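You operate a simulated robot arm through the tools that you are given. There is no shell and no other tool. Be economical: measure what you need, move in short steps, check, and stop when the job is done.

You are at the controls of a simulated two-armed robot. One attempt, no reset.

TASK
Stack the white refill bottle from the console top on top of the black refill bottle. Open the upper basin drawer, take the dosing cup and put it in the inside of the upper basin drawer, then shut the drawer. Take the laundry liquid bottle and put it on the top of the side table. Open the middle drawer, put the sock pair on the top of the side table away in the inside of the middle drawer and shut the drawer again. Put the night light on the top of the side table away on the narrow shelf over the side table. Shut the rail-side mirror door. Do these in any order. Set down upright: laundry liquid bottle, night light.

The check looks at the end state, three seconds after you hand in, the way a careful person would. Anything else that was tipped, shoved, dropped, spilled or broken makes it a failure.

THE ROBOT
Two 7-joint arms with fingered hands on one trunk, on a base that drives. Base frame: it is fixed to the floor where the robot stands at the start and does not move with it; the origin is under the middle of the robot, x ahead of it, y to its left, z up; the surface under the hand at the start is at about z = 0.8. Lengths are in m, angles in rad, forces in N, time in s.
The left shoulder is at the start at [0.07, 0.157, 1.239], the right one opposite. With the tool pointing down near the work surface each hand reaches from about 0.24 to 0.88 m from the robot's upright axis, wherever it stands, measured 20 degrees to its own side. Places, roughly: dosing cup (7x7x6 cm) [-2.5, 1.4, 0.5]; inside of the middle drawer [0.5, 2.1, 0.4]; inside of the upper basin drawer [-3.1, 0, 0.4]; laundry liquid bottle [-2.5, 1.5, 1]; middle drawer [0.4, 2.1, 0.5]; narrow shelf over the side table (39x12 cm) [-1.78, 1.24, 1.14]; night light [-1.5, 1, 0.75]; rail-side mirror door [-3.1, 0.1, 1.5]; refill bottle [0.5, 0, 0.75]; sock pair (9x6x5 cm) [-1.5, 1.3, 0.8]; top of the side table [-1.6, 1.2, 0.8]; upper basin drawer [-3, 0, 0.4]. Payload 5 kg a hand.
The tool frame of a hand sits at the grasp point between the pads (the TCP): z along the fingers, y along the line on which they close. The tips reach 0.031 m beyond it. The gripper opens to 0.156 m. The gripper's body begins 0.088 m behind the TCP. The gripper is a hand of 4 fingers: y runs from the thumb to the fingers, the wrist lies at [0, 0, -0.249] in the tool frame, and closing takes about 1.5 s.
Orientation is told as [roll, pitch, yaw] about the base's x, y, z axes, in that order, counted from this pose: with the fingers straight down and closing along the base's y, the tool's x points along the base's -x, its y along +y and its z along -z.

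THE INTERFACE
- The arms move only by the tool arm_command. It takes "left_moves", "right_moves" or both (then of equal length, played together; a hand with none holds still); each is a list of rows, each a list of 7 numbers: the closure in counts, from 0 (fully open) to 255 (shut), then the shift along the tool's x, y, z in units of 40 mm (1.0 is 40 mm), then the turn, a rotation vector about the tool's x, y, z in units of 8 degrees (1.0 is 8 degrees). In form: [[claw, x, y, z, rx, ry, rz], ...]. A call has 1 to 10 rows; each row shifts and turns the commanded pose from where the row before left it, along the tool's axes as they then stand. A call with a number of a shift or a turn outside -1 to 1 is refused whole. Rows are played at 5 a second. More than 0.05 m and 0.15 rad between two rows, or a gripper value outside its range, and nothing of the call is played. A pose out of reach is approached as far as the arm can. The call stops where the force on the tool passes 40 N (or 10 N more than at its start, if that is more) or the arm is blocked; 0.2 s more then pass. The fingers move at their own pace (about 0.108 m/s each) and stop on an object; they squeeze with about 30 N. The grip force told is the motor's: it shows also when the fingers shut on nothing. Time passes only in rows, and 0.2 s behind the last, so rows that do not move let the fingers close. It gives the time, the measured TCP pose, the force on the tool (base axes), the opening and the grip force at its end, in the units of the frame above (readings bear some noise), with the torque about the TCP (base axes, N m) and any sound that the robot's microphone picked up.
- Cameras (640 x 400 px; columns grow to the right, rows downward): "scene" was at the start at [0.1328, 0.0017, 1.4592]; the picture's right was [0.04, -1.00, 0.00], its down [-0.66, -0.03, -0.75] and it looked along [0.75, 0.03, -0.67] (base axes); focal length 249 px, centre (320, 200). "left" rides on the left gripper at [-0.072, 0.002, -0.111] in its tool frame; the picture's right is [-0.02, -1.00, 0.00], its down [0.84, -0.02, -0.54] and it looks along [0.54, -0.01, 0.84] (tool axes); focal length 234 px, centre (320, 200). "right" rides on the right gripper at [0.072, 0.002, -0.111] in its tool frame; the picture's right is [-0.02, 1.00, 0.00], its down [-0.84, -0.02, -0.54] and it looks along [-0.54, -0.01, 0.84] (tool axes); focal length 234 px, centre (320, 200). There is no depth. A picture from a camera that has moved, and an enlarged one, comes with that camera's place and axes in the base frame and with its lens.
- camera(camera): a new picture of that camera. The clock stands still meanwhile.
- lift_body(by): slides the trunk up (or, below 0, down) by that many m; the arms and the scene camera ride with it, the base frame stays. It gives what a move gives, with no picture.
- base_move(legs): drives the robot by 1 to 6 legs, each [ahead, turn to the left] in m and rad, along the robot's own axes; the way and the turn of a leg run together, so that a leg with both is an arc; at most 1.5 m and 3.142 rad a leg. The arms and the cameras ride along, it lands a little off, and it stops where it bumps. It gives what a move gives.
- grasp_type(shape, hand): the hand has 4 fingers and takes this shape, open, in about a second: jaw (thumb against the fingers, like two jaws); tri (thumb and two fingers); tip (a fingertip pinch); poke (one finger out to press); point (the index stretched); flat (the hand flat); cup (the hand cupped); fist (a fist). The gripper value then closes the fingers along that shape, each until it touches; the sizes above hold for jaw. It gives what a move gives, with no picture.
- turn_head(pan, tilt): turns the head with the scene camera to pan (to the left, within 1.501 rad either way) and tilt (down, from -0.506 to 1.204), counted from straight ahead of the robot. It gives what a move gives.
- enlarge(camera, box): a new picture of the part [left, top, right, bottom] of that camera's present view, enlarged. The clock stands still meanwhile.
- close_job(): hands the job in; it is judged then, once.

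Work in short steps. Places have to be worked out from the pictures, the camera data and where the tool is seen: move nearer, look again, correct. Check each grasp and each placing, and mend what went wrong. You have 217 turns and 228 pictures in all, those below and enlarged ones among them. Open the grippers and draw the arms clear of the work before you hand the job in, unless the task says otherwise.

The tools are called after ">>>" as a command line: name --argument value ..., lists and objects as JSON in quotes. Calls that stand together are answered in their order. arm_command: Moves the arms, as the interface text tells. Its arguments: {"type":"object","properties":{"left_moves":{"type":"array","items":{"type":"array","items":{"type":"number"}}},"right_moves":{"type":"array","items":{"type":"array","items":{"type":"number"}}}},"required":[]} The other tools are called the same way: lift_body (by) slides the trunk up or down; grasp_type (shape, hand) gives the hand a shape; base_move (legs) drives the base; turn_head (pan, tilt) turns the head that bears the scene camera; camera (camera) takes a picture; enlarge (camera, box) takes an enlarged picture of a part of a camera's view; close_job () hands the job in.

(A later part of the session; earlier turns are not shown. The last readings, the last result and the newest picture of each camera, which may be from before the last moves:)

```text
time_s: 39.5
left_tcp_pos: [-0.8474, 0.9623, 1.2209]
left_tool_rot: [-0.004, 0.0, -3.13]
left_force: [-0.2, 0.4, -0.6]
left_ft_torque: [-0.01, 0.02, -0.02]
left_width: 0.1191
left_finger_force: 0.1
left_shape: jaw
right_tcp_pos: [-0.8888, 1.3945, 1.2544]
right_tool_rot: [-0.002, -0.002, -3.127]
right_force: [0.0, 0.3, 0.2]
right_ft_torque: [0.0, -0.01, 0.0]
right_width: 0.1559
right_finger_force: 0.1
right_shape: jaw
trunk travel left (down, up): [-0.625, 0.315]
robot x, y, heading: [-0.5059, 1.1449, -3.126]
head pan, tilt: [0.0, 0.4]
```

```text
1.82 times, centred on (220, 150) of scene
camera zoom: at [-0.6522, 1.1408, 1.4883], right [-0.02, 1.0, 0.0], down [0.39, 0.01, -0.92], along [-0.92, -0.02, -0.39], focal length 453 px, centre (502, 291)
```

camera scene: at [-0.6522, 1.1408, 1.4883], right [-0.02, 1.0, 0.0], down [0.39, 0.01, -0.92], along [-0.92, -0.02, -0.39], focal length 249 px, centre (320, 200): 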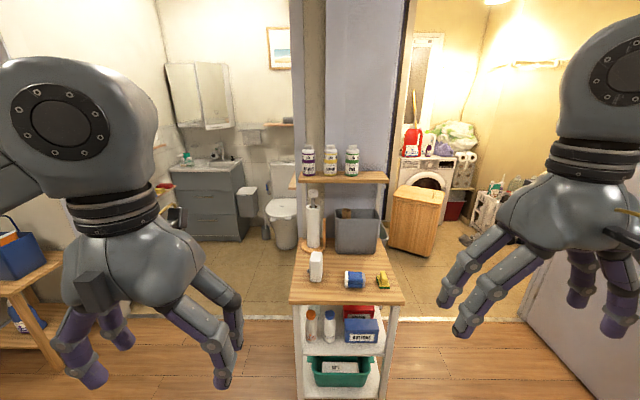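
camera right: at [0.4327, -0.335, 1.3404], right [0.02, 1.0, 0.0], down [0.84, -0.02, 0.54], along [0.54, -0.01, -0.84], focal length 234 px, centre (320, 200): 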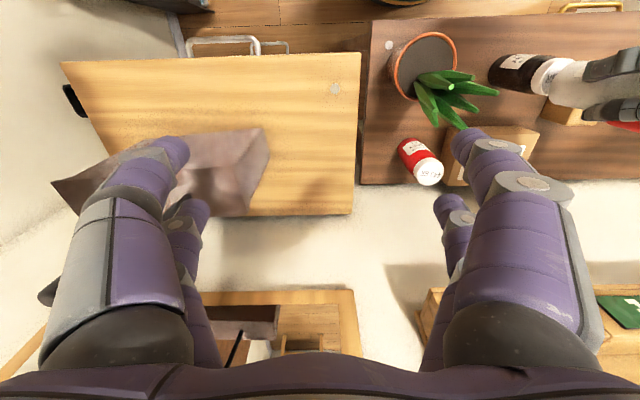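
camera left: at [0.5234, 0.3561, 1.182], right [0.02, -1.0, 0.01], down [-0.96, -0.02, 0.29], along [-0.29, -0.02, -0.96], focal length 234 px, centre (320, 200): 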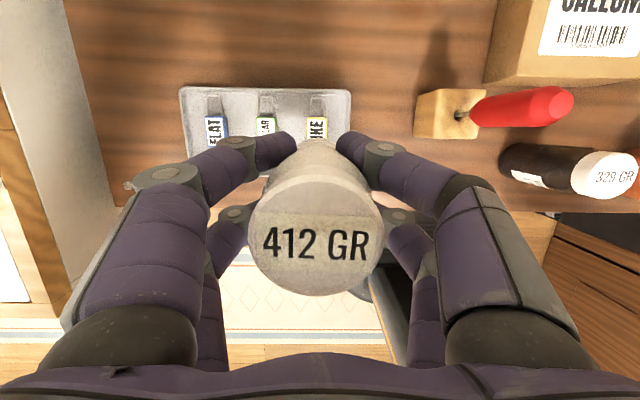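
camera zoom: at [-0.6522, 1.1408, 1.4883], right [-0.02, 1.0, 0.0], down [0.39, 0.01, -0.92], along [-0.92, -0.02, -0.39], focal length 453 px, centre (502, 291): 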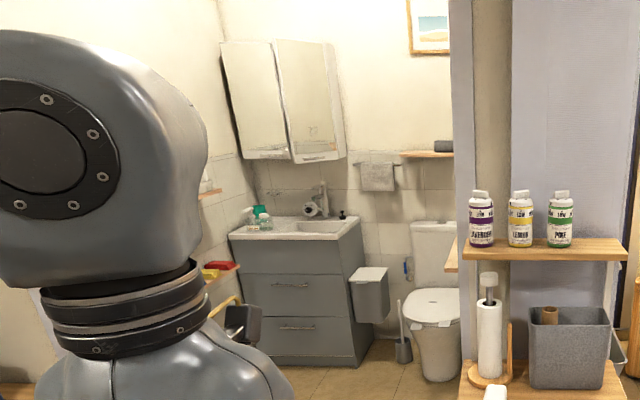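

Night light (white block with a nub) stands at about (−1.50, 1.10), the socks at (−1.48, 1.27), and the shelf's free spot is right of the PINE bottle (y≈1.36). The laundry bottle and cup must be hidden behind the blue partition. I drive closer to the table.

>>> base_move --legs '[[0.4, 0]]'

>>> turn_head --pan 0 --tilt 0.65

>>> camera --camera "scene"

>>> camera --camera "right"

>>> camera --camera "left"

```text
time_s: 42.0
left_tcp_pos: [-1.2432, 0.9571, 1.2213]
left_tool_rot: [-0.003, -0.001, -3.13]
left_force: [-0.7, -0.8, 0.6]
left_ft_torque: [0.01, 0.0, 0.0]
left_width: 0.1191
left_finger_force: 0.1
left_shape: jaw
right_tcp_pos: [-1.2852, 1.389, 1.2542]
right_tool_rot: [0.0, 0.0, -3.126]
right_force: [-0.5, -0.5, -0.1]
right_ft_torque: [-0.02, -0.01, 0.0]
right_width: 0.1559
right_finger_force: 0.1
right_shape: jaw
trunk travel left (down, up): [-0.625, 0.315]
robot x, y, heading: [-0.9077, 1.1408, -3.126]
head pan, tilt: [0.0, 0.4]
```

```text
time_s: 42.7
left_tcp_pos: [-1.2444, 0.957, 1.2223]
left_tool_rot: [-0.004, 0.0, -3.131]
left_force: [0.4, -0.9, -0.1]
left_ft_torque: [0.01, -0.01, 0.01]
left_width: 0.1191
left_finger_force: 0.2
left_shape: jaw
right_tcp_pos: [-1.2856, 1.3875, 1.2541]
right_tool_rot: [0.0, -0.001, -3.126]
right_force: [-0.3, 1.2, -0.1]
right_ft_torque: [0.02, -0.01, 0.05]
right_width: 0.1561
right_finger_force: 0.1
right_shape: jaw
trunk travel left (down, up): [-0.625, 0.315]
robot x, y, heading: [-0.9059, 1.1385, -3.129]
head pan, tilt: [0.0, 0.649]
```

```text
192 pictures are left
camera scene: at [-1.0446, 1.1346, 1.4658], right [-0.02, 1.0, 0.0], down [0.6, 0.01, -0.8], along [-0.8, -0.01, -0.6], focal length 249 px, centre (320, 200)
```

scene: 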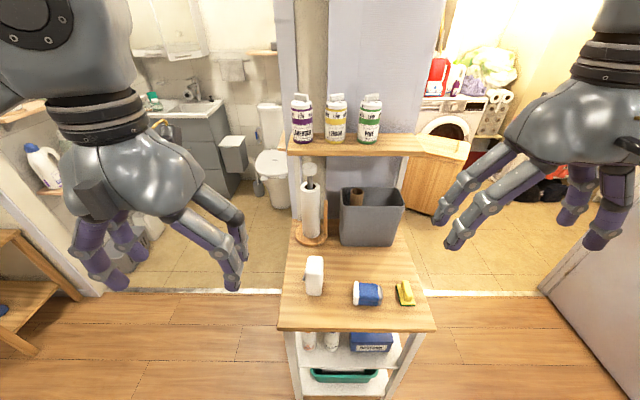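

```text
191 pictures are left
camera right: at [-1.2136, 1.3867, 1.3663], right [-0.01, -1.0, 0.0], down [-0.84, 0.01, 0.54], along [-0.54, 0.0, -0.84], focal length 234 px, centre (320, 200)
```

right: 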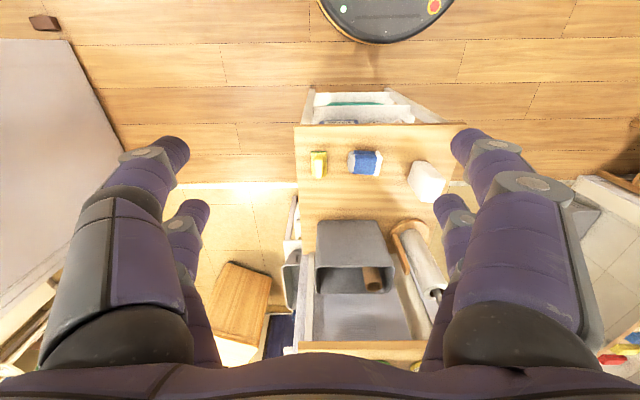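

```text
190 pictures are left
camera left: at [-1.3175, 0.9534, 1.3319], right [-0.04, 1.0, 0.0], down [0.84, 0.03, 0.55], along [0.54, 0.02, -0.84], focal length 234 px, centre (320, 200)
```

left: 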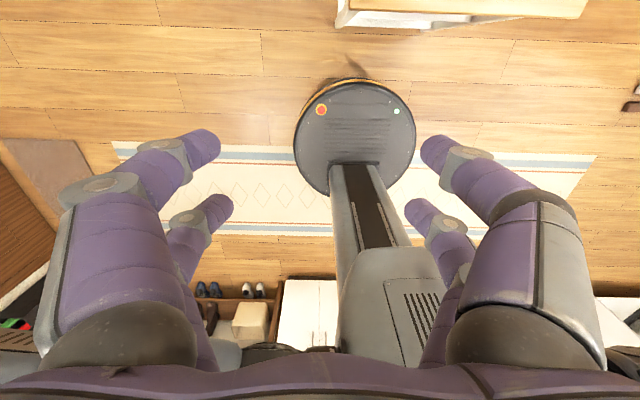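

I zoom on the table items.

>>> enlarge --camera "scene" --box '[270, 230, 430, 330]'

>>> enlarge --camera "right" --box '[290, 80, 480, 200]'

>>> enlarge --camera "scene" --box '[270, 80, 430, 180]'

```text
4.00 times, centred on (350, 280) of scene
camera zoom: at [-1.0446, 1.1346, 1.4658], right [-0.02, 1.0, 0.0], down [0.6, 0.01, -0.8], along [-0.8, -0.01, -0.6], focal length 997 px, centre (200, -120)
```

zoom: 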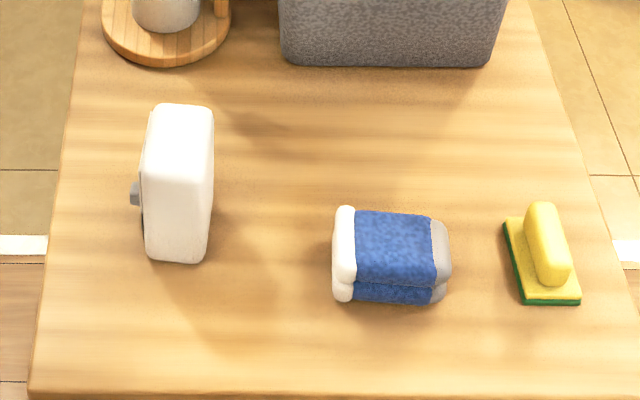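

```text
3.33 times, centred on (385, 140) of right
camera zoom: at [-1.2136, 1.3867, 1.3663], right [-0.01, -1.0, 0.0], down [-0.84, 0.01, 0.54], along [-0.54, 0.0, -0.84], focal length 781 px, centre (103, 400)
```

zoom: 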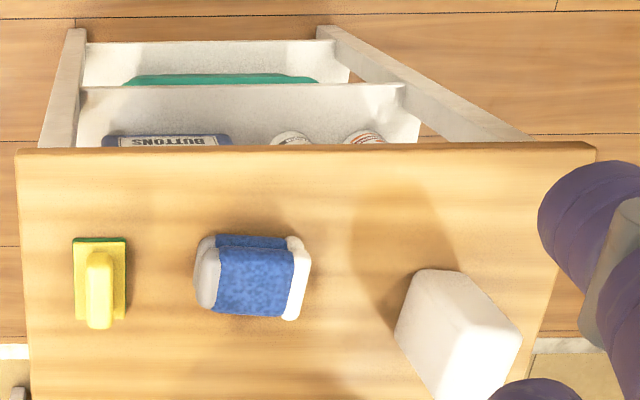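

```text
4.00 times, centred on (350, 130) of scene
camera zoom: at [-1.0446, 1.1346, 1.4658], right [-0.02, 1.0, 0.0], down [0.6, 0.01, -0.8], along [-0.8, -0.01, -0.6], focal length 997 px, centre (200, 480)
```

zoom: 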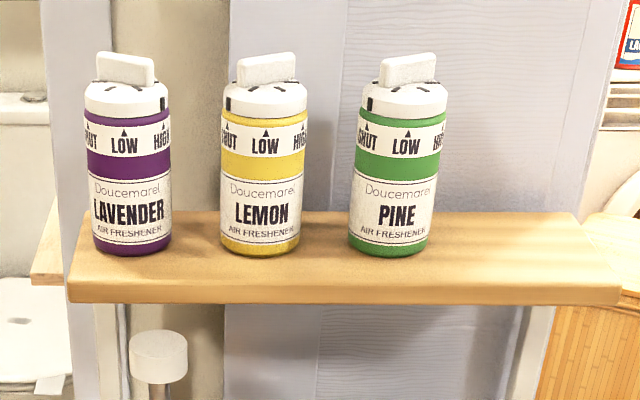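

Table top is at z≈0.772. I bring the right hand over the night light and move the left one aside.

>>> arm_command --left_moves '[[0, 0, 0.4, 0, 0, 0, 0], [0, 0, 0.4, 0, 0, 0, 0], [0, 0, 0.4, 0, 0, 0, 0], [0, 0, 0.4, 0, 0, 0, 0], [0, 0, 0.4, 0, 0, 0, 0], [0, 0, 0.4, 0, 0, 0, 0], [0, 0, 0.4, 0, 0, 0, 0], [0, 0, 0.4, 0, 0, 0, 0], [0, 0, 0.4, 0, 0, 0, 0], [0, 0, 0.4, 0, 0, 0, 0]]' --right_moves '[[0, -0.41, 0.69, 0.45, 0, 0, 0], [0, -0.41, 0.69, 0.45, 0, 0, 0], [0, -0.41, 0.69, 0.45, 0, 0, 0], [0, -0.41, 0.69, 0.45, 0, 0, 0], [0, -0.41, 0.69, 0.45, 0, 0, 0], [0, -0.41, 0.69, 0.45, 0, 0, 0], [0, -0.41, 0.69, 0.45, 0, 0, 0], [0, -0.41, 0.69, 0.45, 0, 0, 0], [0, -0.41, 0.69, 0.45, 0, 0, 0], [0, -0.41, 0.69, 0.45, 0, 0, 0]]'

>>> camera --camera "right"

>>> camera --camera "scene"

```text
time_s: 44.9
left_tcp_pos: [-1.2639, 0.8214, 1.2155]
left_tool_rot: [-0.002, 0.0, -3.129]
left_force: [-0.2, 0.7, -0.4]
left_ft_torque: [0.06, -0.03, -0.03]
left_width: 0.1559
left_finger_force: 0.0
left_shape: jaw
left hand out of reach, approached as far as the arm can: row 8, 9, 10
right_tcp_pos: [-1.4448, 1.1107, 1.0728]
right_tool_rot: [-0.001, 0.0, -3.125]
right_force: [0.0, -0.3, 0.9]
right_ft_torque: [0.03, -0.03, 0.0]
right_width: 0.156
right_finger_force: 0.0
right_shape: jaw
trunk travel left (down, up): [-0.625, 0.315]
robot x, y, heading: [-0.904, 1.1399, -3.125]
head pan, tilt: [0.0, 0.649]
```

```text
186 pictures are left
camera right: at [-1.3723, 1.1091, 1.1858], right [-0.01, -1.0, 0.0], down [-0.84, 0.01, 0.54], along [-0.54, 0.01, -0.84], focal length 234 px, centre (320, 200)
```

right: 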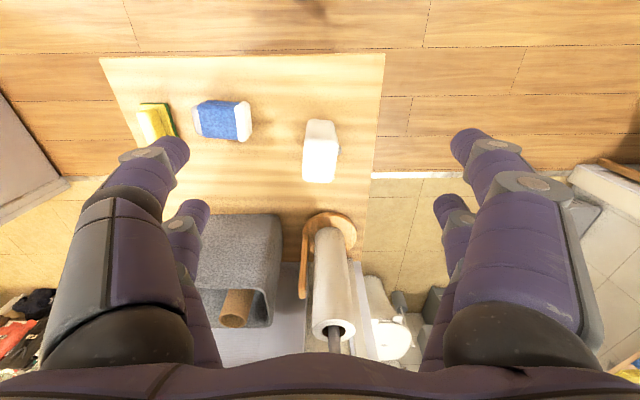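

```text
185 pictures are left
camera scene: at [-1.0446, 1.133, 1.4658], right [-0.02, 1.0, 0.0], down [0.6, 0.01, -0.8], along [-0.8, -0.01, -0.6], focal length 249 px, centre (320, 200)
```

scene: 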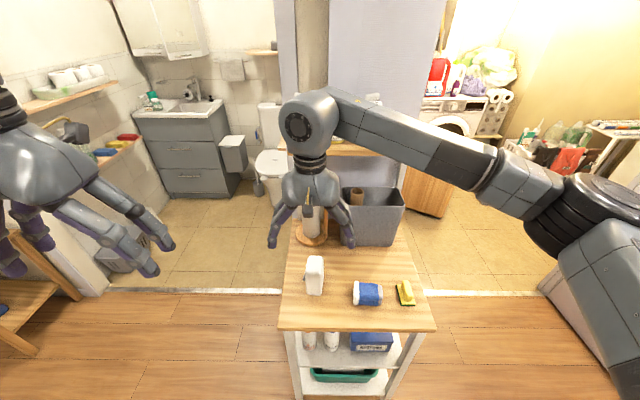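

>>> enlarge --camera "right" --box '[260, 90, 400, 190]'

>>> enlarge --camera "scene" --box '[270, 230, 366, 310]'

```text
4.00 times, centred on (330, 140) of right
camera zoom: at [-1.3723, 1.1091, 1.1858], right [-0.01, -1.0, 0.0], down [-0.84, 0.01, 0.54], along [-0.54, 0.01, -0.84], focal length 937 px, centre (280, 440)
```

zoom: 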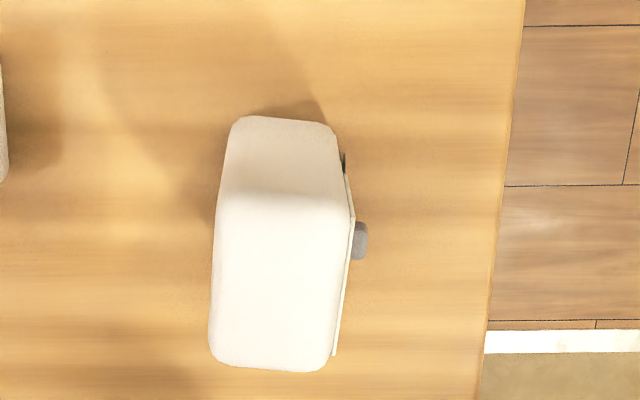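

```text
5.00 times, centred on (318, 270) of scene
camera zoom: at [-1.0446, 1.133, 1.4658], right [-0.02, 1.0, 0.0], down [0.6, 0.01, -0.8], along [-0.8, -0.01, -0.6], focal length 1246 px, centre (330, -150)
```

zoom: 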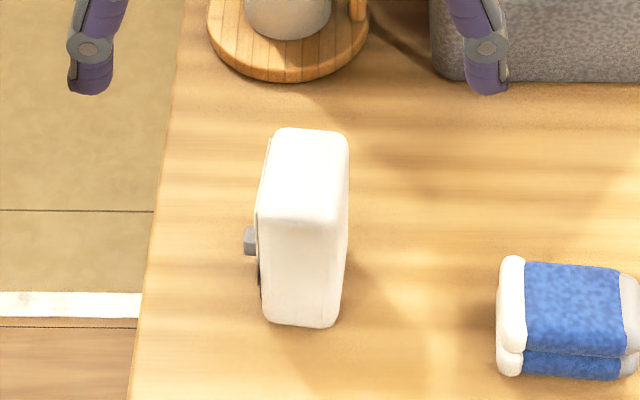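

Night light: centre (−1.503, 1.112), top 0.886, about 4.4 cm wide in y, with the plug on its left side near z 0.82. I tilt the right hand 20°, and bring it just above, narrowing the fingers.

>>> arm_command --right_moves '[[70, 0, 0, 0, 0, -1, 0], [70, 0, 0, 0, 0, -1, 0], [70, 0, 0, 0, 0, -0.5, 0], [70, -0.08, 0, 0.85, 0, 0, 0], [70, -0.08, 0, 0.85, 0, 0, 0], [70, -0.08, 0, 0.85, 0, 0, 0], [70, -0.08, 0, 0.85, 0, 0, 0], [70, 0, 0, 0, 0, 0, 0]]'

>>> camera --camera "right"

>>> enlarge --camera "scene" --box '[250, 180, 410, 310]'

```text
time_s: 46.7
left_tcp_pos: [-1.2635, 0.8242, 1.2155]
left_tool_rot: [-0.003, 0.0, -3.131]
left_force: [-0.2, -0.6, 0.7]
left_ft_torque: [0.02, -0.03, 0.04]
left_width: 0.156
left_finger_force: 0.0
left_shape: jaw
right_tcp_pos: [-1.5047, 1.1095, 0.9505]
right_tool_rot: [0.0, -0.35, -3.122]
right_force: [-0.9, -0.4, -0.6]
right_ft_torque: [0.0, 0.02, 0.0]
right_width: 0.1132
right_finger_force: 0.0
right_shape: jaw
trunk travel left (down, up): [-0.625, 0.315]
robot x, y, heading: [-0.9078, 1.1417, -3.124]
head pan, tilt: [0.0, 0.649]
```

```text
182 pictures are left
camera right: at [-1.3979, 1.1091, 1.0315], right [-0.01, -1.0, 0.01], down [-0.6, 0.01, 0.8], along [-0.8, 0.0, -0.6], focal length 234 px, centre (320, 200)
```

right: 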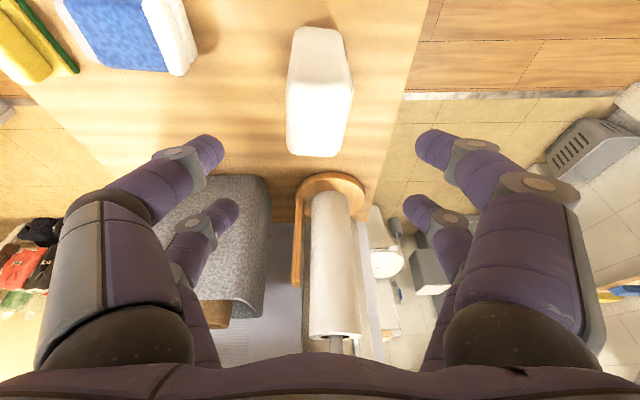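

```text
3.08 times, centred on (330, 245) of scene
camera zoom: at [-1.0435, 1.1343, 1.4659], right [-0.02, 1.0, 0.0], down [0.6, 0.01, -0.8], along [-0.8, -0.01, -0.6], focal length 767 px, centre (289, 62)
```

zoom: 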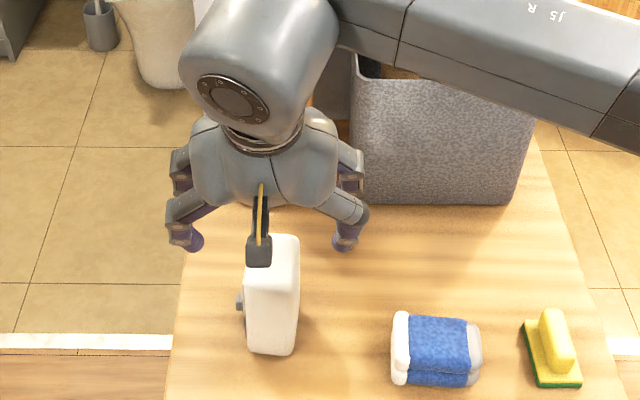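

Straddling correctly; I lower straight down to z≈0.878 and look.

>>> arm_command --right_moves '[[70, 0.31, 0, 0.85, 0, 0, 0], [70, 0.31, 0, 0.84, 0, 0, 0], [70, 0, 0, 0, 0, 0, 0]]'

>>> camera --camera "right"

>>> enlarge --camera "scene" --box '[250, 180, 410, 310]'

```text
time_s: 47.5
left_tcp_pos: [-1.2647, 0.8228, 1.2158]
left_tool_rot: [-0.004, 0.001, -3.128]
left_force: [0.4, -0.1, 0.0]
left_ft_torque: [0.01, -0.01, 0.01]
left_width: 0.1561
left_finger_force: 0.1
left_shape: jaw
right_tcp_pos: [-1.5031, 1.1104, 0.8807]
right_tool_rot: [0.0, -0.352, -3.125]
right_force: [-0.2, 0.8, 0.1]
right_ft_torque: [-0.04, 0.01, 0.0]
right_width: 0.1134
right_finger_force: 0.1
right_shape: jaw
trunk travel left (down, up): [-0.625, 0.315]
robot x, y, heading: [-0.9076, 1.1388, -3.125]
head pan, tilt: [0.0, 0.649]
```

```text
180 pictures are left
camera right: at [-1.3966, 1.1084, 0.9612], right [-0.01, -1.0, 0.01], down [-0.6, 0.01, 0.8], along [-0.8, 0.0, -0.6], focal length 234 px, centre (320, 200)
```

right: 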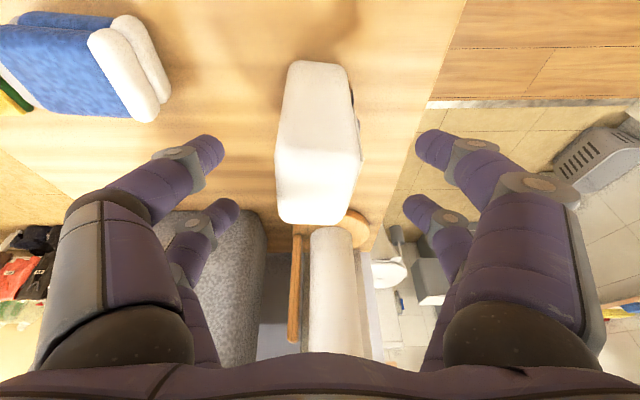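

```text
3.08 times, centred on (330, 245) of scene
camera zoom: at [-1.0441, 1.1343, 1.4659], right [-0.02, 1.0, 0.0], down [0.6, 0.01, -0.8], along [-0.8, -0.01, -0.6], focal length 767 px, centre (289, 62)
```

zoom: 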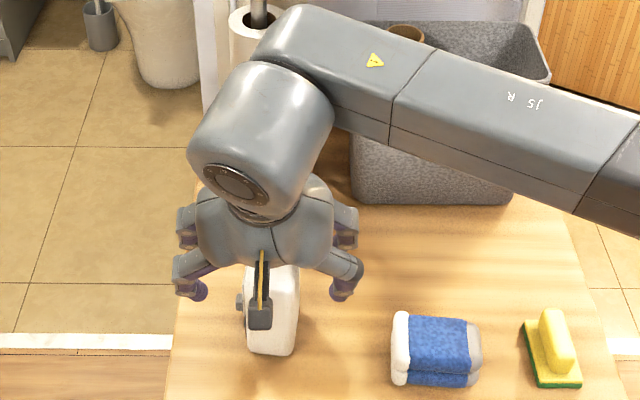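

Centred over the box. Close.

>>> arm_command --right_moves '[[255, 0, 0.03, 0, 0, 0, 0], [255, 0, 0, 0, 0, 0, 0], [255, 0, 0, 0, 0, 0, 0], [255, 0, 0, 0, 0, 0, 0], [255, 0, 0, 0, 0, 0, 0], [255, 0, 0, 0, 0, 0, 0]]'

>>> camera --camera "right"

>>> enlarge --camera "scene" --box '[250, 180, 410, 310]'

```text
time_s: 48.9
left_tcp_pos: [-1.2646, 0.8232, 1.217]
left_tool_rot: [-0.002, 0.0, -3.13]
left_force: [-0.2, 0.3, -0.3]
left_ft_torque: [0.04, 0.01, 0.03]
left_width: 0.1559
left_finger_force: 0.0
left_shape: jaw
right_tcp_pos: [-1.5039, 1.1085, 0.8805]
right_tool_rot: [-0.001, -0.349, -3.126]
right_force: [0.1, 0.1, -0.3]
right_ft_torque: [0.01, 0.01, -0.01]
right_width: 0.0406
right_finger_force: 30.2
right_shape: jaw
trunk travel left (down, up): [-0.625, 0.315]
robot x, y, heading: [-0.9073, 1.1397, -3.124]
head pan, tilt: [0.0, 0.649]
```

```text
178 pictures are left
camera right: at [-1.3965, 1.1073, 0.9606], right [-0.01, -1.0, 0.01], down [-0.6, 0.01, 0.8], along [-0.8, 0.0, -0.6], focal length 234 px, centre (320, 200)
```

right: 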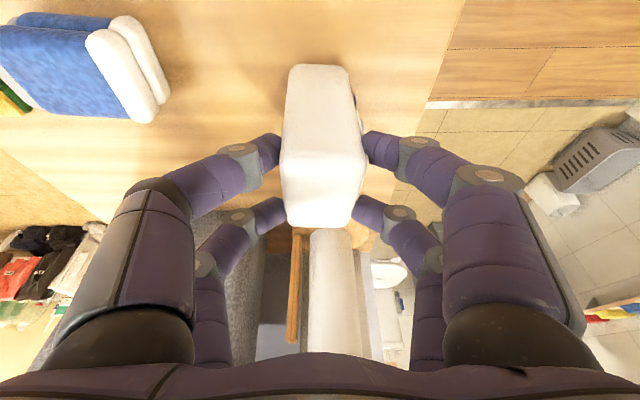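

```text
3.08 times, centred on (330, 245) of scene
camera zoom: at [-1.0444, 1.1344, 1.4658], right [-0.02, 1.0, 0.0], down [0.6, 0.01, -0.8], along [-0.8, -0.01, -0.6], focal length 767 px, centre (289, 62)
```

zoom: 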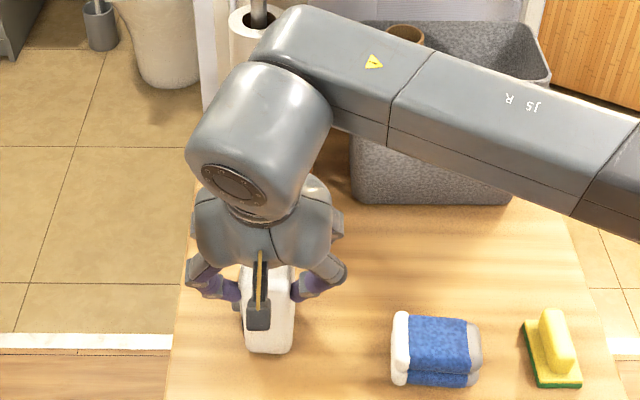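

Good grip (4.1 cm). Lift straight up 0.40 m.

>>> arm_command --right_moves '[[255, -0.34, 0, -0.93, 0, 0, 0], [255, -0.34, 0, -0.93, 0, 0, 0], [255, -0.34, 0, -0.93, 0, 0, 0], [255, -0.34, 0, -0.93, 0, 0, 0], [255, -0.34, 0, -0.93, 0, 0, 0], [255, -0.34, 0, -0.93, 0, 0, 0], [255, -0.34, 0, -0.93, 0, 0, 0], [255, -0.34, 0, -0.93, 0, 0, 0], [255, -0.34, 0, -0.93, 0, 0, 0], [255, -0.34, 0, -0.93, 0, 0, 0]]'

>>> arm_command --right_moves '[[255, 0, -1, 0, 0, 0, 0], [255, 0, -1, 0, 0, 0, 0], [255, 0, -1, 0, 0, 0, 0], [255, 0, -1, 0, 0, 0, 0], [255, 0, -1, 0, 0, 0, 0], [255, 0, -1, 0, 0, 0, 0], [255, 0, -1, 0, 0, 0, 0], [255, 0, 0, 0, 0, 0, 0]]'

>>> turn_head --pan -0.2 --tilt 0.4

>>> camera --camera "scene"

>>> camera --camera "right"

```text
time_s: 51.1
left_tcp_pos: [-1.2623, 0.8231, 1.2158]
left_tool_rot: [-0.003, -0.001, -3.13]
left_force: [0.4, -0.4, -0.6]
left_ft_torque: [-0.02, 0.03, 0.0]
left_width: 0.1559
left_finger_force: 0.1
left_shape: jaw
right_tcp_pos: [-1.5039, 1.108, 1.2783]
right_tool_rot: [-0.003, -0.349, -3.126]
right_force: [0.5, 0.2, -1.4]
right_ft_torque: [0.01, 0.04, 0.0]
right_width: 0.0408
right_finger_force: 30.1
right_shape: jaw
trunk travel left (down, up): [-0.625, 0.315]
robot x, y, heading: [-0.9033, 1.1408, -3.125]
head pan, tilt: [0.0, 0.649]
```

```text
time_s: 52.9
left_tcp_pos: [-1.2641, 0.8223, 1.2156]
left_tool_rot: [-0.004, 0.002, -3.13]
left_force: [-0.6, -1.0, 0.3]
left_ft_torque: [-0.01, 0.01, 0.0]
left_width: 0.1558
left_finger_force: 0.1
left_shape: jaw
right_tcp_pos: [-1.5103, 1.3853, 1.2772]
right_tool_rot: [0.0, -0.348, -3.126]
right_force: [0.1, -0.7, -1.8]
right_ft_torque: [0.05, -0.02, -0.01]
right_width: 0.0405
right_finger_force: 30.0
right_shape: jaw
trunk travel left (down, up): [-0.625, 0.315]
robot x, y, heading: [-0.9044, 1.1378, -3.128]
head pan, tilt: [0.0, 0.649]
```

```text
time_s: 53.7
left_tcp_pos: [-1.2635, 0.8232, 1.2162]
left_tool_rot: [-0.003, 0.0, -3.129]
left_force: [0.4, -0.2, -0.2]
left_ft_torque: [0.01, -0.01, 0.0]
left_width: 0.1559
left_finger_force: 0.1
left_shape: jaw
right_tcp_pos: [-1.5098, 1.3878, 1.2774]
right_tool_rot: [0.0, -0.349, -3.125]
right_force: [0.0, -0.2, -1.6]
right_ft_torque: [0.06, -0.01, 0.01]
right_width: 0.0404
right_finger_force: 30.0
right_shape: jaw
trunk travel left (down, up): [-0.625, 0.315]
robot x, y, heading: [-0.9041, 1.1404, -3.122]
head pan, tilt: [-0.201, 0.4]
```

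```text
176 pictures are left
camera scene: at [-1.0486, 1.153, 1.4883], right [0.18, 0.98, 0.0], down [0.38, -0.07, -0.92], along [-0.91, 0.17, -0.39], focal length 249 px, centre (320, 200)
```

scene: 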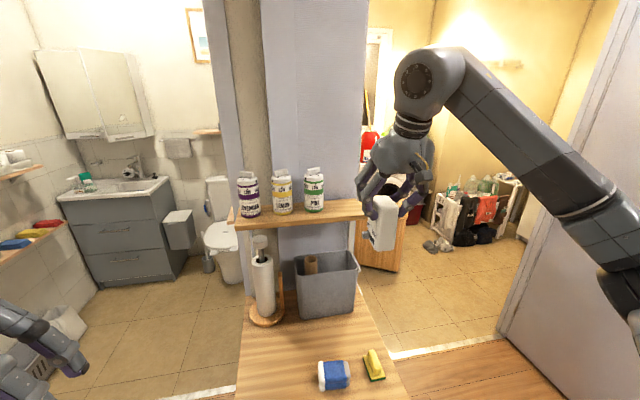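

```text
175 pictures are left
camera right: at [-1.4031, 1.3862, 1.3578], right [-0.01, -1.0, 0.01], down [-0.6, 0.01, 0.8], along [-0.8, 0.0, -0.6], focal length 234 px, centre (320, 200)
```

right: 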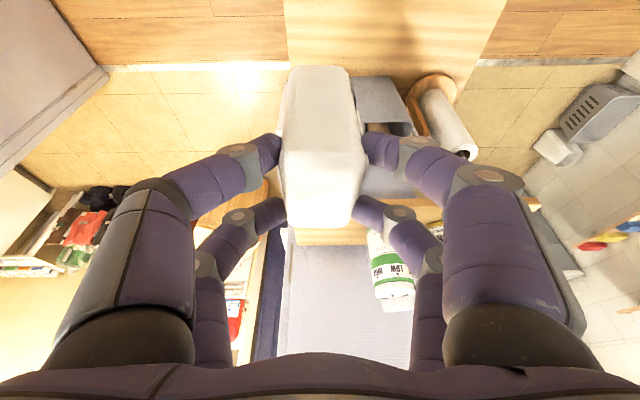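

>>> enlarge --camera "right" --box '[230, 170, 470, 320]'

>>> enlarge --camera "scene" --box '[220, 150, 440, 290]'

```text
2.67 times, centred on (350, 245) of right
camera zoom: at [-1.4031, 1.3862, 1.3578], right [-0.01, -1.0, 0.01], down [-0.6, 0.01, 0.8], along [-0.8, 0.0, -0.6], focal length 624 px, centre (240, 80)
```

zoom: 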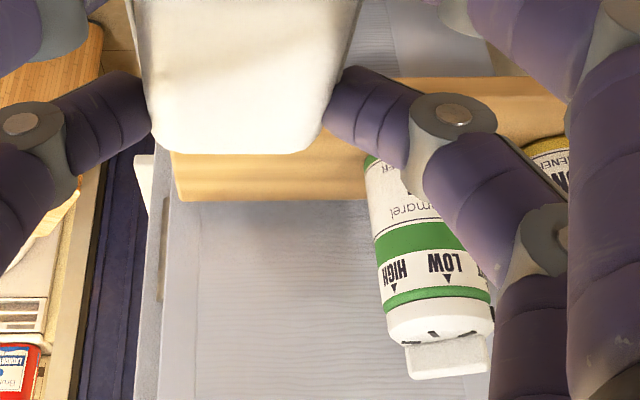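

```text
2.86 times, centred on (330, 220) of scene
camera zoom: at [-1.0486, 1.153, 1.4883], right [0.18, 0.98, 0.0], down [0.38, -0.07, -0.92], along [-0.91, 0.17, -0.39], focal length 712 px, centre (291, 143)
```

zoom: 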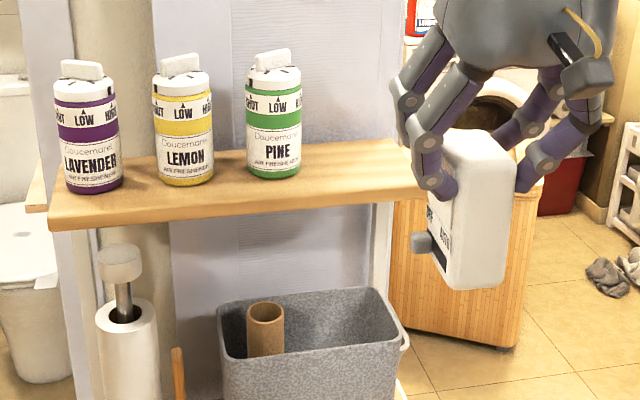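

Shelf top is at z≈1.147, spanning x≈−1.69..−1.83, with PINE's axis at (−1.78, 1.27). I move the light forward to x≈−1.765, 2 cm above the shelf.

>>> arm_command --right_moves '[[255, -0.86, 0.02, 0.31, 0, 0, 0], [255, -0.86, 0.02, 0.31, 0, 0, 0], [255, -0.86, 0.02, 0.31, 0, 0, 0], [255, -0.86, 0.02, 0.31, 0, 0, 0], [255, -0.86, 0.02, 0.31, 0, 0, 0], [255, -0.86, 0.02, 0.31, 0, 0, 0], [255, -0.86, 0, 0.31, 0, 0, 0], [255, 0, 0, 0, 0, 0, 0]]'

>>> camera --camera "right"

>>> enlarge --camera "scene" --box '[220, 120, 440, 260]'

```text
time_s: 55.5
left_tcp_pos: [-1.2645, 0.8248, 1.2159]
left_tool_rot: [-0.002, 0.0, -3.129]
left_force: [0.6, -1.1, 0.7]
left_ft_torque: [0.0, 0.0, 0.01]
left_width: 0.156
left_finger_force: 0.1
left_shape: jaw
right_tcp_pos: [-1.765, 1.3799, 1.2782]
right_tool_rot: [0.001, -0.351, -3.126]
right_force: [0.0, 0.4, -0.5]
right_ft_torque: [-0.02, -0.01, 0.01]
right_width: 0.0404
right_finger_force: 29.8
right_shape: jaw
trunk travel left (down, up): [-0.625, 0.315]
robot x, y, heading: [-0.9085, 1.1386, -3.129]
head pan, tilt: [-0.201, 0.4]
```

```text
172 pictures are left
camera right: at [-1.6596, 1.3787, 1.3584], right [-0.01, -1.0, 0.01], down [-0.6, 0.01, 0.8], along [-0.8, 0.0, -0.6], focal length 234 px, centre (320, 200)
```

right: 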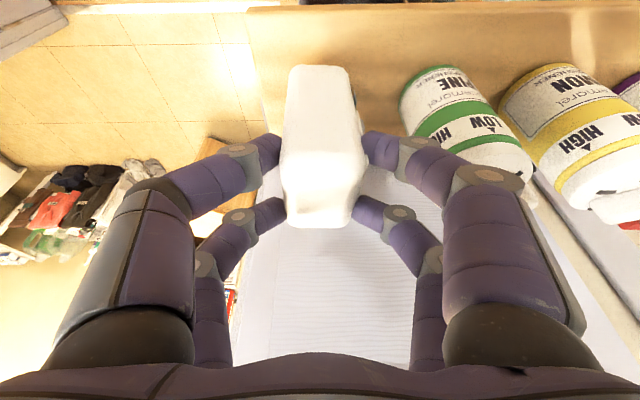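

```text
2.86 times, centred on (330, 190) of scene
camera zoom: at [-1.0479, 1.154, 1.4884], right [0.18, 0.98, 0.0], down [0.38, -0.07, -0.92], along [-0.91, 0.17, -0.39], focal length 712 px, centre (291, 229)
```

zoom: 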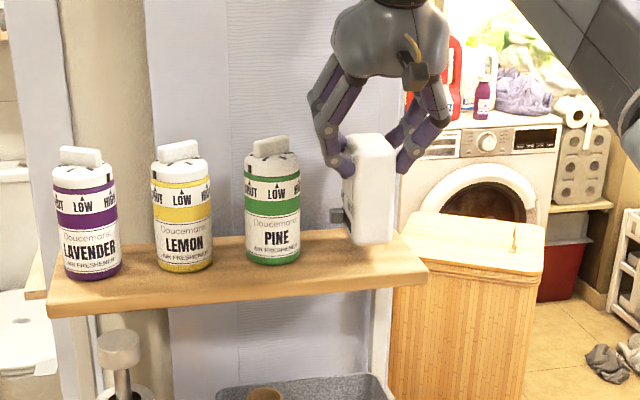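

Well placed over the free end. Lower gently.

>>> arm_command --right_moves '[[255, 0.13, 0, 0.35, 0, 0, 0], [255, 0, 0, 0, 0, 0, 0]]'

>>> enlarge --camera "scene" --box '[300, 120, 410, 230]'

```text
time_s: 56.1
left_tcp_pos: [-1.2632, 0.8238, 1.2163]
left_tool_rot: [-0.002, 0.0, -3.13]
left_force: [1.0, 0.6, 0.1]
left_ft_torque: [0.0, 0.0, 0.0]
left_width: 0.1558
left_finger_force: 0.1
left_shape: jaw
right_tcp_pos: [-1.7654, 1.3792, 1.2617]
right_tool_rot: [0.0, -0.351, -3.127]
right_force: [0.2, -0.1, -0.8]
right_ft_torque: [0.0, 0.02, 0.01]
right_width: 0.0402
right_finger_force: 29.9
right_shape: jaw
trunk travel left (down, up): [-0.625, 0.315]
robot x, y, heading: [-0.9031, 1.1394, -3.126]
head pan, tilt: [-0.201, 0.4]
```

```text
3.64 times, centred on (355, 175) of scene
camera zoom: at [-1.0481, 1.1533, 1.4884], right [0.18, 0.98, 0.0], down [0.38, -0.07, -0.92], along [-0.91, 0.17, -0.39], focal length 906 px, centre (193, 291)
```

zoom: 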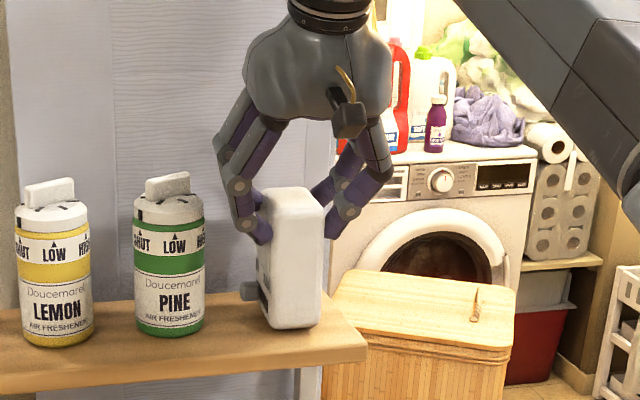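

Continue down in 3–4 mm steps until the force shows contact.

>>> arm_command --right_moves '[[255, 0.03, 0, 0.09, 0, 0, 0], [255, 0, 0, 0, 0, 0, 0]]'

>>> arm_command --right_moves '[[255, 0.03, 0, 0.08, 0, 0, 0], [255, 0, 0, 0, 0, 0, 0]]'

```text
time_s: 56.7
left_tcp_pos: [-1.2638, 0.8237, 1.2164]
left_tool_rot: [-0.004, 0.0, -3.13]
left_force: [-0.2, -0.6, 0.2]
left_ft_torque: [-0.01, 0.04, -0.02]
left_width: 0.1559
left_finger_force: 0.0
left_shape: jaw
right_tcp_pos: [-1.7655, 1.3788, 1.2583]
right_tool_rot: [0.0, -0.35, -3.124]
right_force: [-2.0, 0.8, 6.3]
right_ft_torque: [-0.03, 0.03, -0.03]
right_width: 0.0405
right_finger_force: 29.8
right_shape: jaw
trunk travel left (down, up): [-0.625, 0.315]
robot x, y, heading: [-0.9069, 1.1415, -3.122]
head pan, tilt: [-0.201, 0.4]
```

```text
time_s: 57.3
left_tcp_pos: [-1.2627, 0.8221, 1.2164]
left_tool_rot: [-0.002, 0.0, -3.129]
left_force: [0.1, -0.1, -0.5]
left_ft_torque: [0.02, -0.02, 0.02]
left_width: 0.1558
left_finger_force: 0.0
left_shape: jaw
right_tcp_pos: [-1.7634, 1.3788, 1.2572]
right_tool_rot: [0.0, -0.357, -3.125]
right_force: [-7.6, 4.1, 25.6]
right_ft_torque: [0.0, 0.33, -0.08]
right_width: 0.0411
right_finger_force: 30.0
right_shape: jaw
trunk travel left (down, up): [-0.625, 0.315]
robot x, y, heading: [-0.9078, 1.1393, -3.128]
head pan, tilt: [-0.201, 0.4]
```

Contact. I relieve slightly, open partway, and lift off.

>>> arm_command --right_moves '[[255, -0.02, 0, -0.06, 0, 0, 0], [180, 0, 0, 0, 0, 0, 0], [150, 0, 0, 0, 0, 0, 0], [130, 0, 0, 0, 0, 0, 0], [130, 0, 0, 0, 0, 0, 0], [130, 0, 0, 0, 0, 0, 0]]'

>>> enlarge --camera "scene" --box '[300, 120, 410, 230]'

>>> camera --camera "right"

```text
time_s: 58.7
left_tcp_pos: [-1.2635, 0.8237, 1.2163]
left_tool_rot: [-0.005, 0.0, -3.129]
left_force: [-0.6, -0.7, 0.1]
left_ft_torque: [0.02, 0.0, 0.01]
left_width: 0.156
left_finger_force: 0.1
left_shape: jaw
right_tcp_pos: [-1.7645, 1.38, 1.2562]
right_tool_rot: [0.0, -0.349, -3.126]
right_force: [-0.4, 0.9, 0.1]
right_ft_torque: [0.0, -0.02, -0.01]
right_width: 0.076
right_finger_force: 0.1
right_shape: jaw
trunk travel left (down, up): [-0.625, 0.315]
robot x, y, heading: [-0.9045, 1.1383, -3.127]
head pan, tilt: [-0.201, 0.4]
```

```text
3.64 times, centred on (355, 175) of scene
camera zoom: at [-1.0488, 1.1531, 1.4883], right [0.18, 0.98, 0.0], down [0.38, -0.07, -0.92], along [-0.91, 0.17, -0.39], focal length 906 px, centre (193, 291)
```

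zoom: 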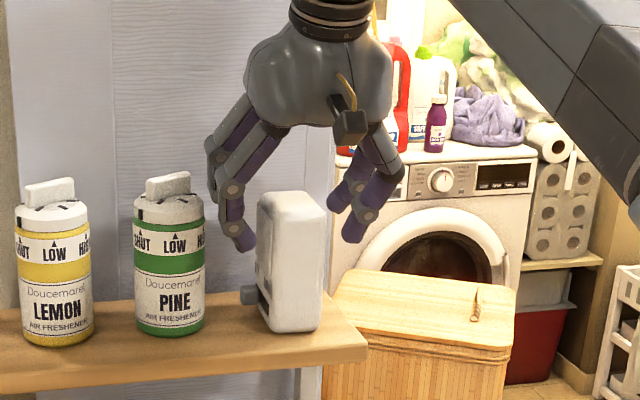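

```text
168 pictures are left
camera right: at [-1.6592, 1.3786, 1.3369], right [-0.01, -1.0, 0.01], down [-0.6, 0.01, 0.8], along [-0.8, 0.0, -0.6], focal length 234 px, centre (320, 200)
```

right: 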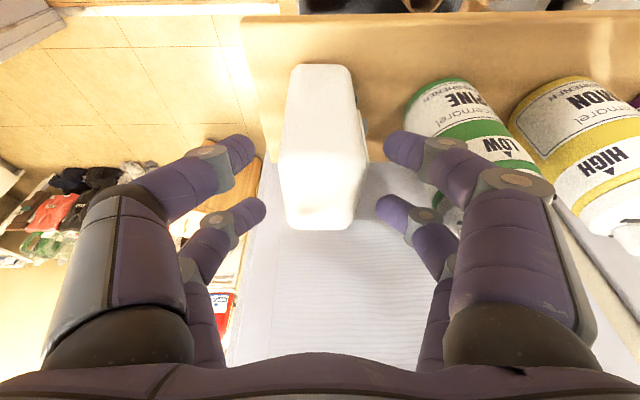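

It stands upright near the shelf end. I lift off straight up, back away, then move above the socks.

>>> arm_command --right_moves '[[130, -0.34, 0, -0.9, 0, 0, 0], [130, -0.34, 0, -0.9, 0, 0, 0], [130, -0.34, 0, -0.9, 0, 0, 0], [130, 0.9, 0, -0.3, 0, 0, 0], [130, 0.9, 0, -0.3, 0, 0, 0], [100, 0.9, 0.3, -0.3, 0, 0, 0], [100, 0.9, 0.3, -0.3, 0, 0, 0], [100, 0.9, 0.5, -0.3, 0, 0, 0], [100, 0.9, 0.5, -0.3, 0, 0, 0], [100, 0.9, 0.5, -0.3, 0, 0, 0]]'

>>> arm_command --right_moves '[[60, 0, 0.4, 0, 0, 1, 0], [60, 0, 0.3, 0, 0, 1, 0], [60, 0, 0, 0, 0, 0.5, 0], [60, 0, 0, 1, 0, 0, 0], [60, 0, 0, 1, 0, 0, 0], [60, 0, 0, 1, 0, 0, 0], [60, 0, 0, 1, 0, 0, 0], [60, 0, 0, 1, 0, 0, 0], [60, 0, 0, 1, 0, 0, 0], [60, 0, 0, 0, 0, 0, 0]]'

>>> camera --camera "right"

>>> camera --camera "scene"

```text
time_s: 60.9
left_tcp_pos: [-1.2619, 0.8246, 1.2171]
left_tool_rot: [-0.002, 0.001, -3.13]
left_force: [0.1, 0.7, -0.2]
left_ft_torque: [-0.02, 0.05, 0.0]
left_width: 0.1559
left_finger_force: 0.0
left_shape: jaw
right_tcp_pos: [-1.483, 1.3026, 1.3575]
right_tool_rot: [0.0, -0.349, -3.125]
right_force: [0.0, 0.2, 0.1]
right_ft_torque: [-0.01, 0.0, 0.01]
right_width: 0.0942
right_finger_force: 0.2
right_shape: jaw
right hand out of reach, approached as far as the arm can: row 3
trunk travel left (down, up): [-0.625, 0.315]
robot x, y, heading: [-0.9044, 1.1358, -3.125]
head pan, tilt: [-0.201, 0.4]
```

```text
time_s: 63.1
left_tcp_pos: [-1.2629, 0.8228, 1.2156]
left_tool_rot: [-0.003, -0.001, -3.13]
left_force: [-1.2, 0.0, -0.3]
left_ft_torque: [-0.01, 0.0, -0.02]
left_width: 0.1555
left_finger_force: 0.1
left_shape: jaw
right_tcp_pos: [-1.4852, 1.2708, 1.1177]
right_tool_rot: [0.0, -0.002, -3.128]
right_force: [-0.1, -0.6, 0.4]
right_ft_torque: [0.01, -0.01, -0.01]
right_width: 0.119
right_finger_force: 0.0
right_shape: jaw
trunk travel left (down, up): [-0.625, 0.315]
robot x, y, heading: [-0.907, 1.1373, -3.128]
head pan, tilt: [-0.201, 0.4]
```

```text
167 pictures are left
camera right: at [-1.4122, 1.2703, 1.2302], right [-0.01, -1.0, 0.0], down [-0.84, 0.01, 0.55], along [-0.55, 0.01, -0.84], focal length 234 px, centre (320, 200)
```

right: 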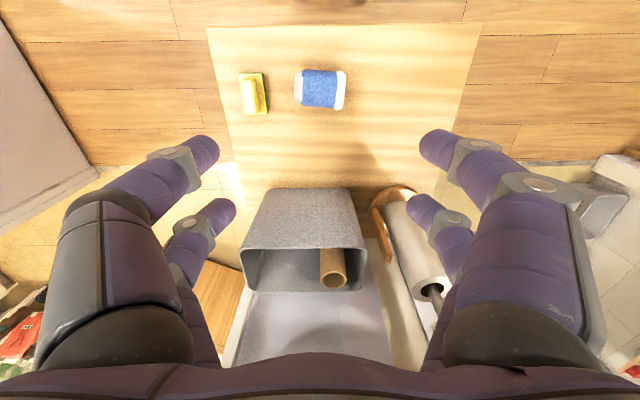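

```text
166 pictures are left
camera scene: at [-1.0481, 1.1526, 1.4884], right [0.18, 0.98, 0.0], down [0.38, -0.07, -0.92], along [-0.91, 0.17, -0.39], focal length 249 px, centre (320, 200)
```

scene: 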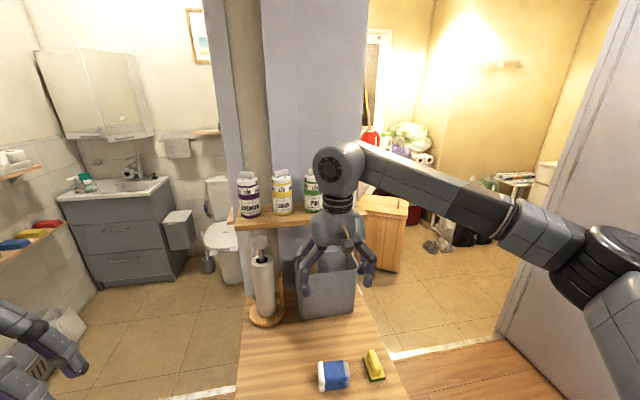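

Socks centre at (−1.466, 1.273), 8 cm along y; the sponge is 5 cm away. I descend with 12 cm opening in two stages.

>>> arm_command --right_moves '[[60, 0.25, -0.05, 0.9, 0, 0, 0], [60, 0.25, 0, 0.9, 0, 0, 0], [60, 0, 0, 1, 0, 0, 0], [60, 0, 0, 1, 0, 0, 0], [60, 0, 0, 1, 0, 0, 0], [60, 0, 0, 0.7, 0, 0, 0], [60, 0, 0, 0, 0, 0, 0]]'

>>> camera --camera "right"

```text
time_s: 64.7
left_tcp_pos: [-1.2642, 0.8244, 1.2161]
left_tool_rot: [-0.003, 0.0, -3.129]
left_force: [0.2, -0.7, -0.2]
left_ft_torque: [-0.02, 0.01, 0.01]
left_width: 0.1559
left_finger_force: 0.1
left_shape: jaw
right_tcp_pos: [-1.4648, 1.2759, 0.8973]
right_tool_rot: [-0.001, 0.0, -3.126]
right_force: [-0.2, 0.1, -0.7]
right_ft_torque: [-0.05, -0.02, -0.01]
right_width: 0.1186
right_finger_force: 0.2
right_shape: jaw
trunk travel left (down, up): [-0.625, 0.315]
robot x, y, heading: [-0.9085, 1.1372, -3.131]
head pan, tilt: [-0.201, 0.4]
```

```text
165 pictures are left
camera right: at [-1.3924, 1.2738, 1.0095], right [-0.01, -1.0, 0.0], down [-0.84, 0.01, 0.55], along [-0.55, 0.01, -0.84], focal length 234 px, centre (320, 200)
```

right: 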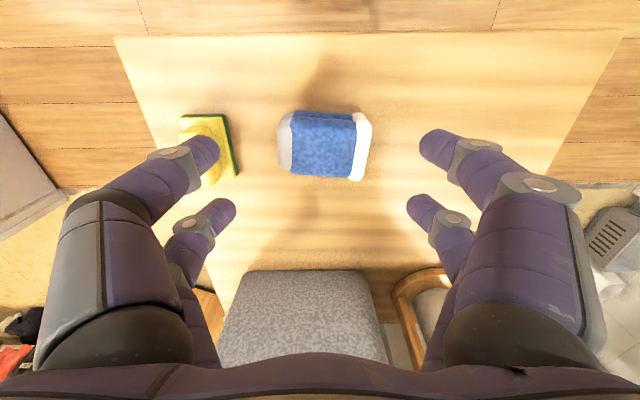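

On target; narrow a touch and descend to z≈0.815.

>>> arm_command --right_moves '[[78, 0, 0.12, 0.7, 0, 0, 0], [78, 0, 0, 0.7, 0, 0, 0], [78, 0, 0, 0.65, 0, 0, 0], [78, 0, 0, 0, 0, 0, 0]]'

>>> camera --camera "right"

```text
time_s: 65.7
left_tcp_pos: [-1.2627, 0.8242, 1.2149]
left_tool_rot: [-0.003, 0.001, -3.129]
left_force: [-0.7, -1.0, -0.8]
left_ft_torque: [0.0, -0.01, 0.01]
left_width: 0.1557
left_finger_force: 0.1
left_shape: jaw
right_tcp_pos: [-1.4646, 1.2723, 0.814]
right_tool_rot: [0.0, 0.0, -3.125]
right_force: [-0.3, -1.0, -0.2]
right_ft_torque: [0.0, 0.01, 0.02]
right_width: 0.1087
right_finger_force: 0.0
right_shape: jaw
trunk travel left (down, up): [-0.625, 0.315]
robot x, y, heading: [-0.9061, 1.1389, -3.126]
head pan, tilt: [-0.201, 0.4]
```

```text
164 pictures are left
camera right: at [-1.3918, 1.2701, 0.9262], right [-0.01, -1.0, 0.0], down [-0.84, 0.01, 0.55], along [-0.55, 0.01, -0.84], focal length 234 px, centre (320, 200)
```

right: 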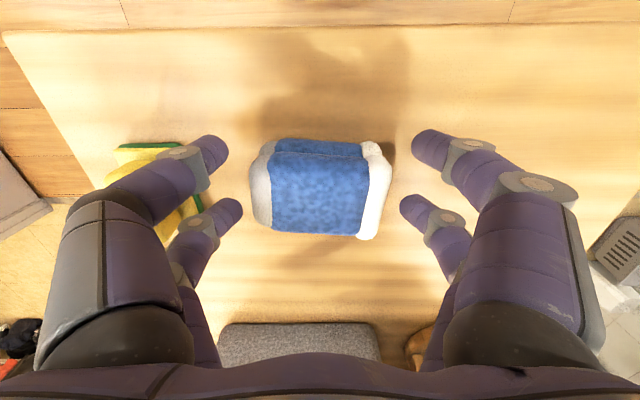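

Socks are between the fingers; close and lift a little.

>>> arm_command --right_moves '[[255, 0, 0, 0, 0, 0, 0], [255, 0, 0, 0, 0, 0, 0], [255, 0, 0, 0, 0, 0, 0], [255, 0, 0, 0, 0, 0, 0], [255, 0, 0, 0, 0, 0, 0], [255, 0, 0, -0.8, 0, 0, 0], [255, 0, 0, -0.8, 0, 0, 0], [255, 0, 0, 0, 0, 0, 0]]'

>>> camera --camera "right"

```text
time_s: 67.5
left_tcp_pos: [-1.2642, 0.8247, 1.2158]
left_tool_rot: [-0.003, 0.001, -3.131]
left_force: [-0.2, 0.4, -0.7]
left_ft_torque: [0.0, 0.01, -0.02]
left_width: 0.1559
left_finger_force: 0.0
left_shape: jaw
right_tcp_pos: [-1.4653, 1.27, 0.8794]
right_tool_rot: [0.0, 0.0, -3.126]
right_force: [0.1, -0.2, -0.9]
right_ft_torque: [0.02, -0.05, 0.01]
right_width: 0.0667
right_finger_force: 29.6
right_shape: jaw
trunk travel left (down, up): [-0.625, 0.315]
robot x, y, heading: [-0.9058, 1.1391, -3.123]
head pan, tilt: [-0.201, 0.4]
```

```text
163 pictures are left
camera right: at [-1.3913, 1.2685, 0.9911], right [-0.01, -1.0, 0.0], down [-0.84, 0.01, 0.54], along [-0.54, 0.0, -0.84], focal length 234 px, centre (320, 200)
```

right: 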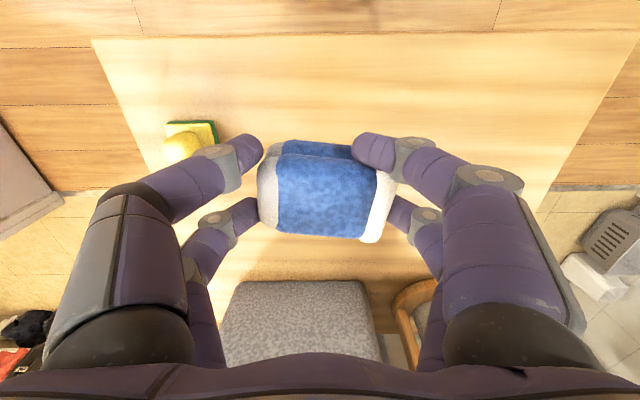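

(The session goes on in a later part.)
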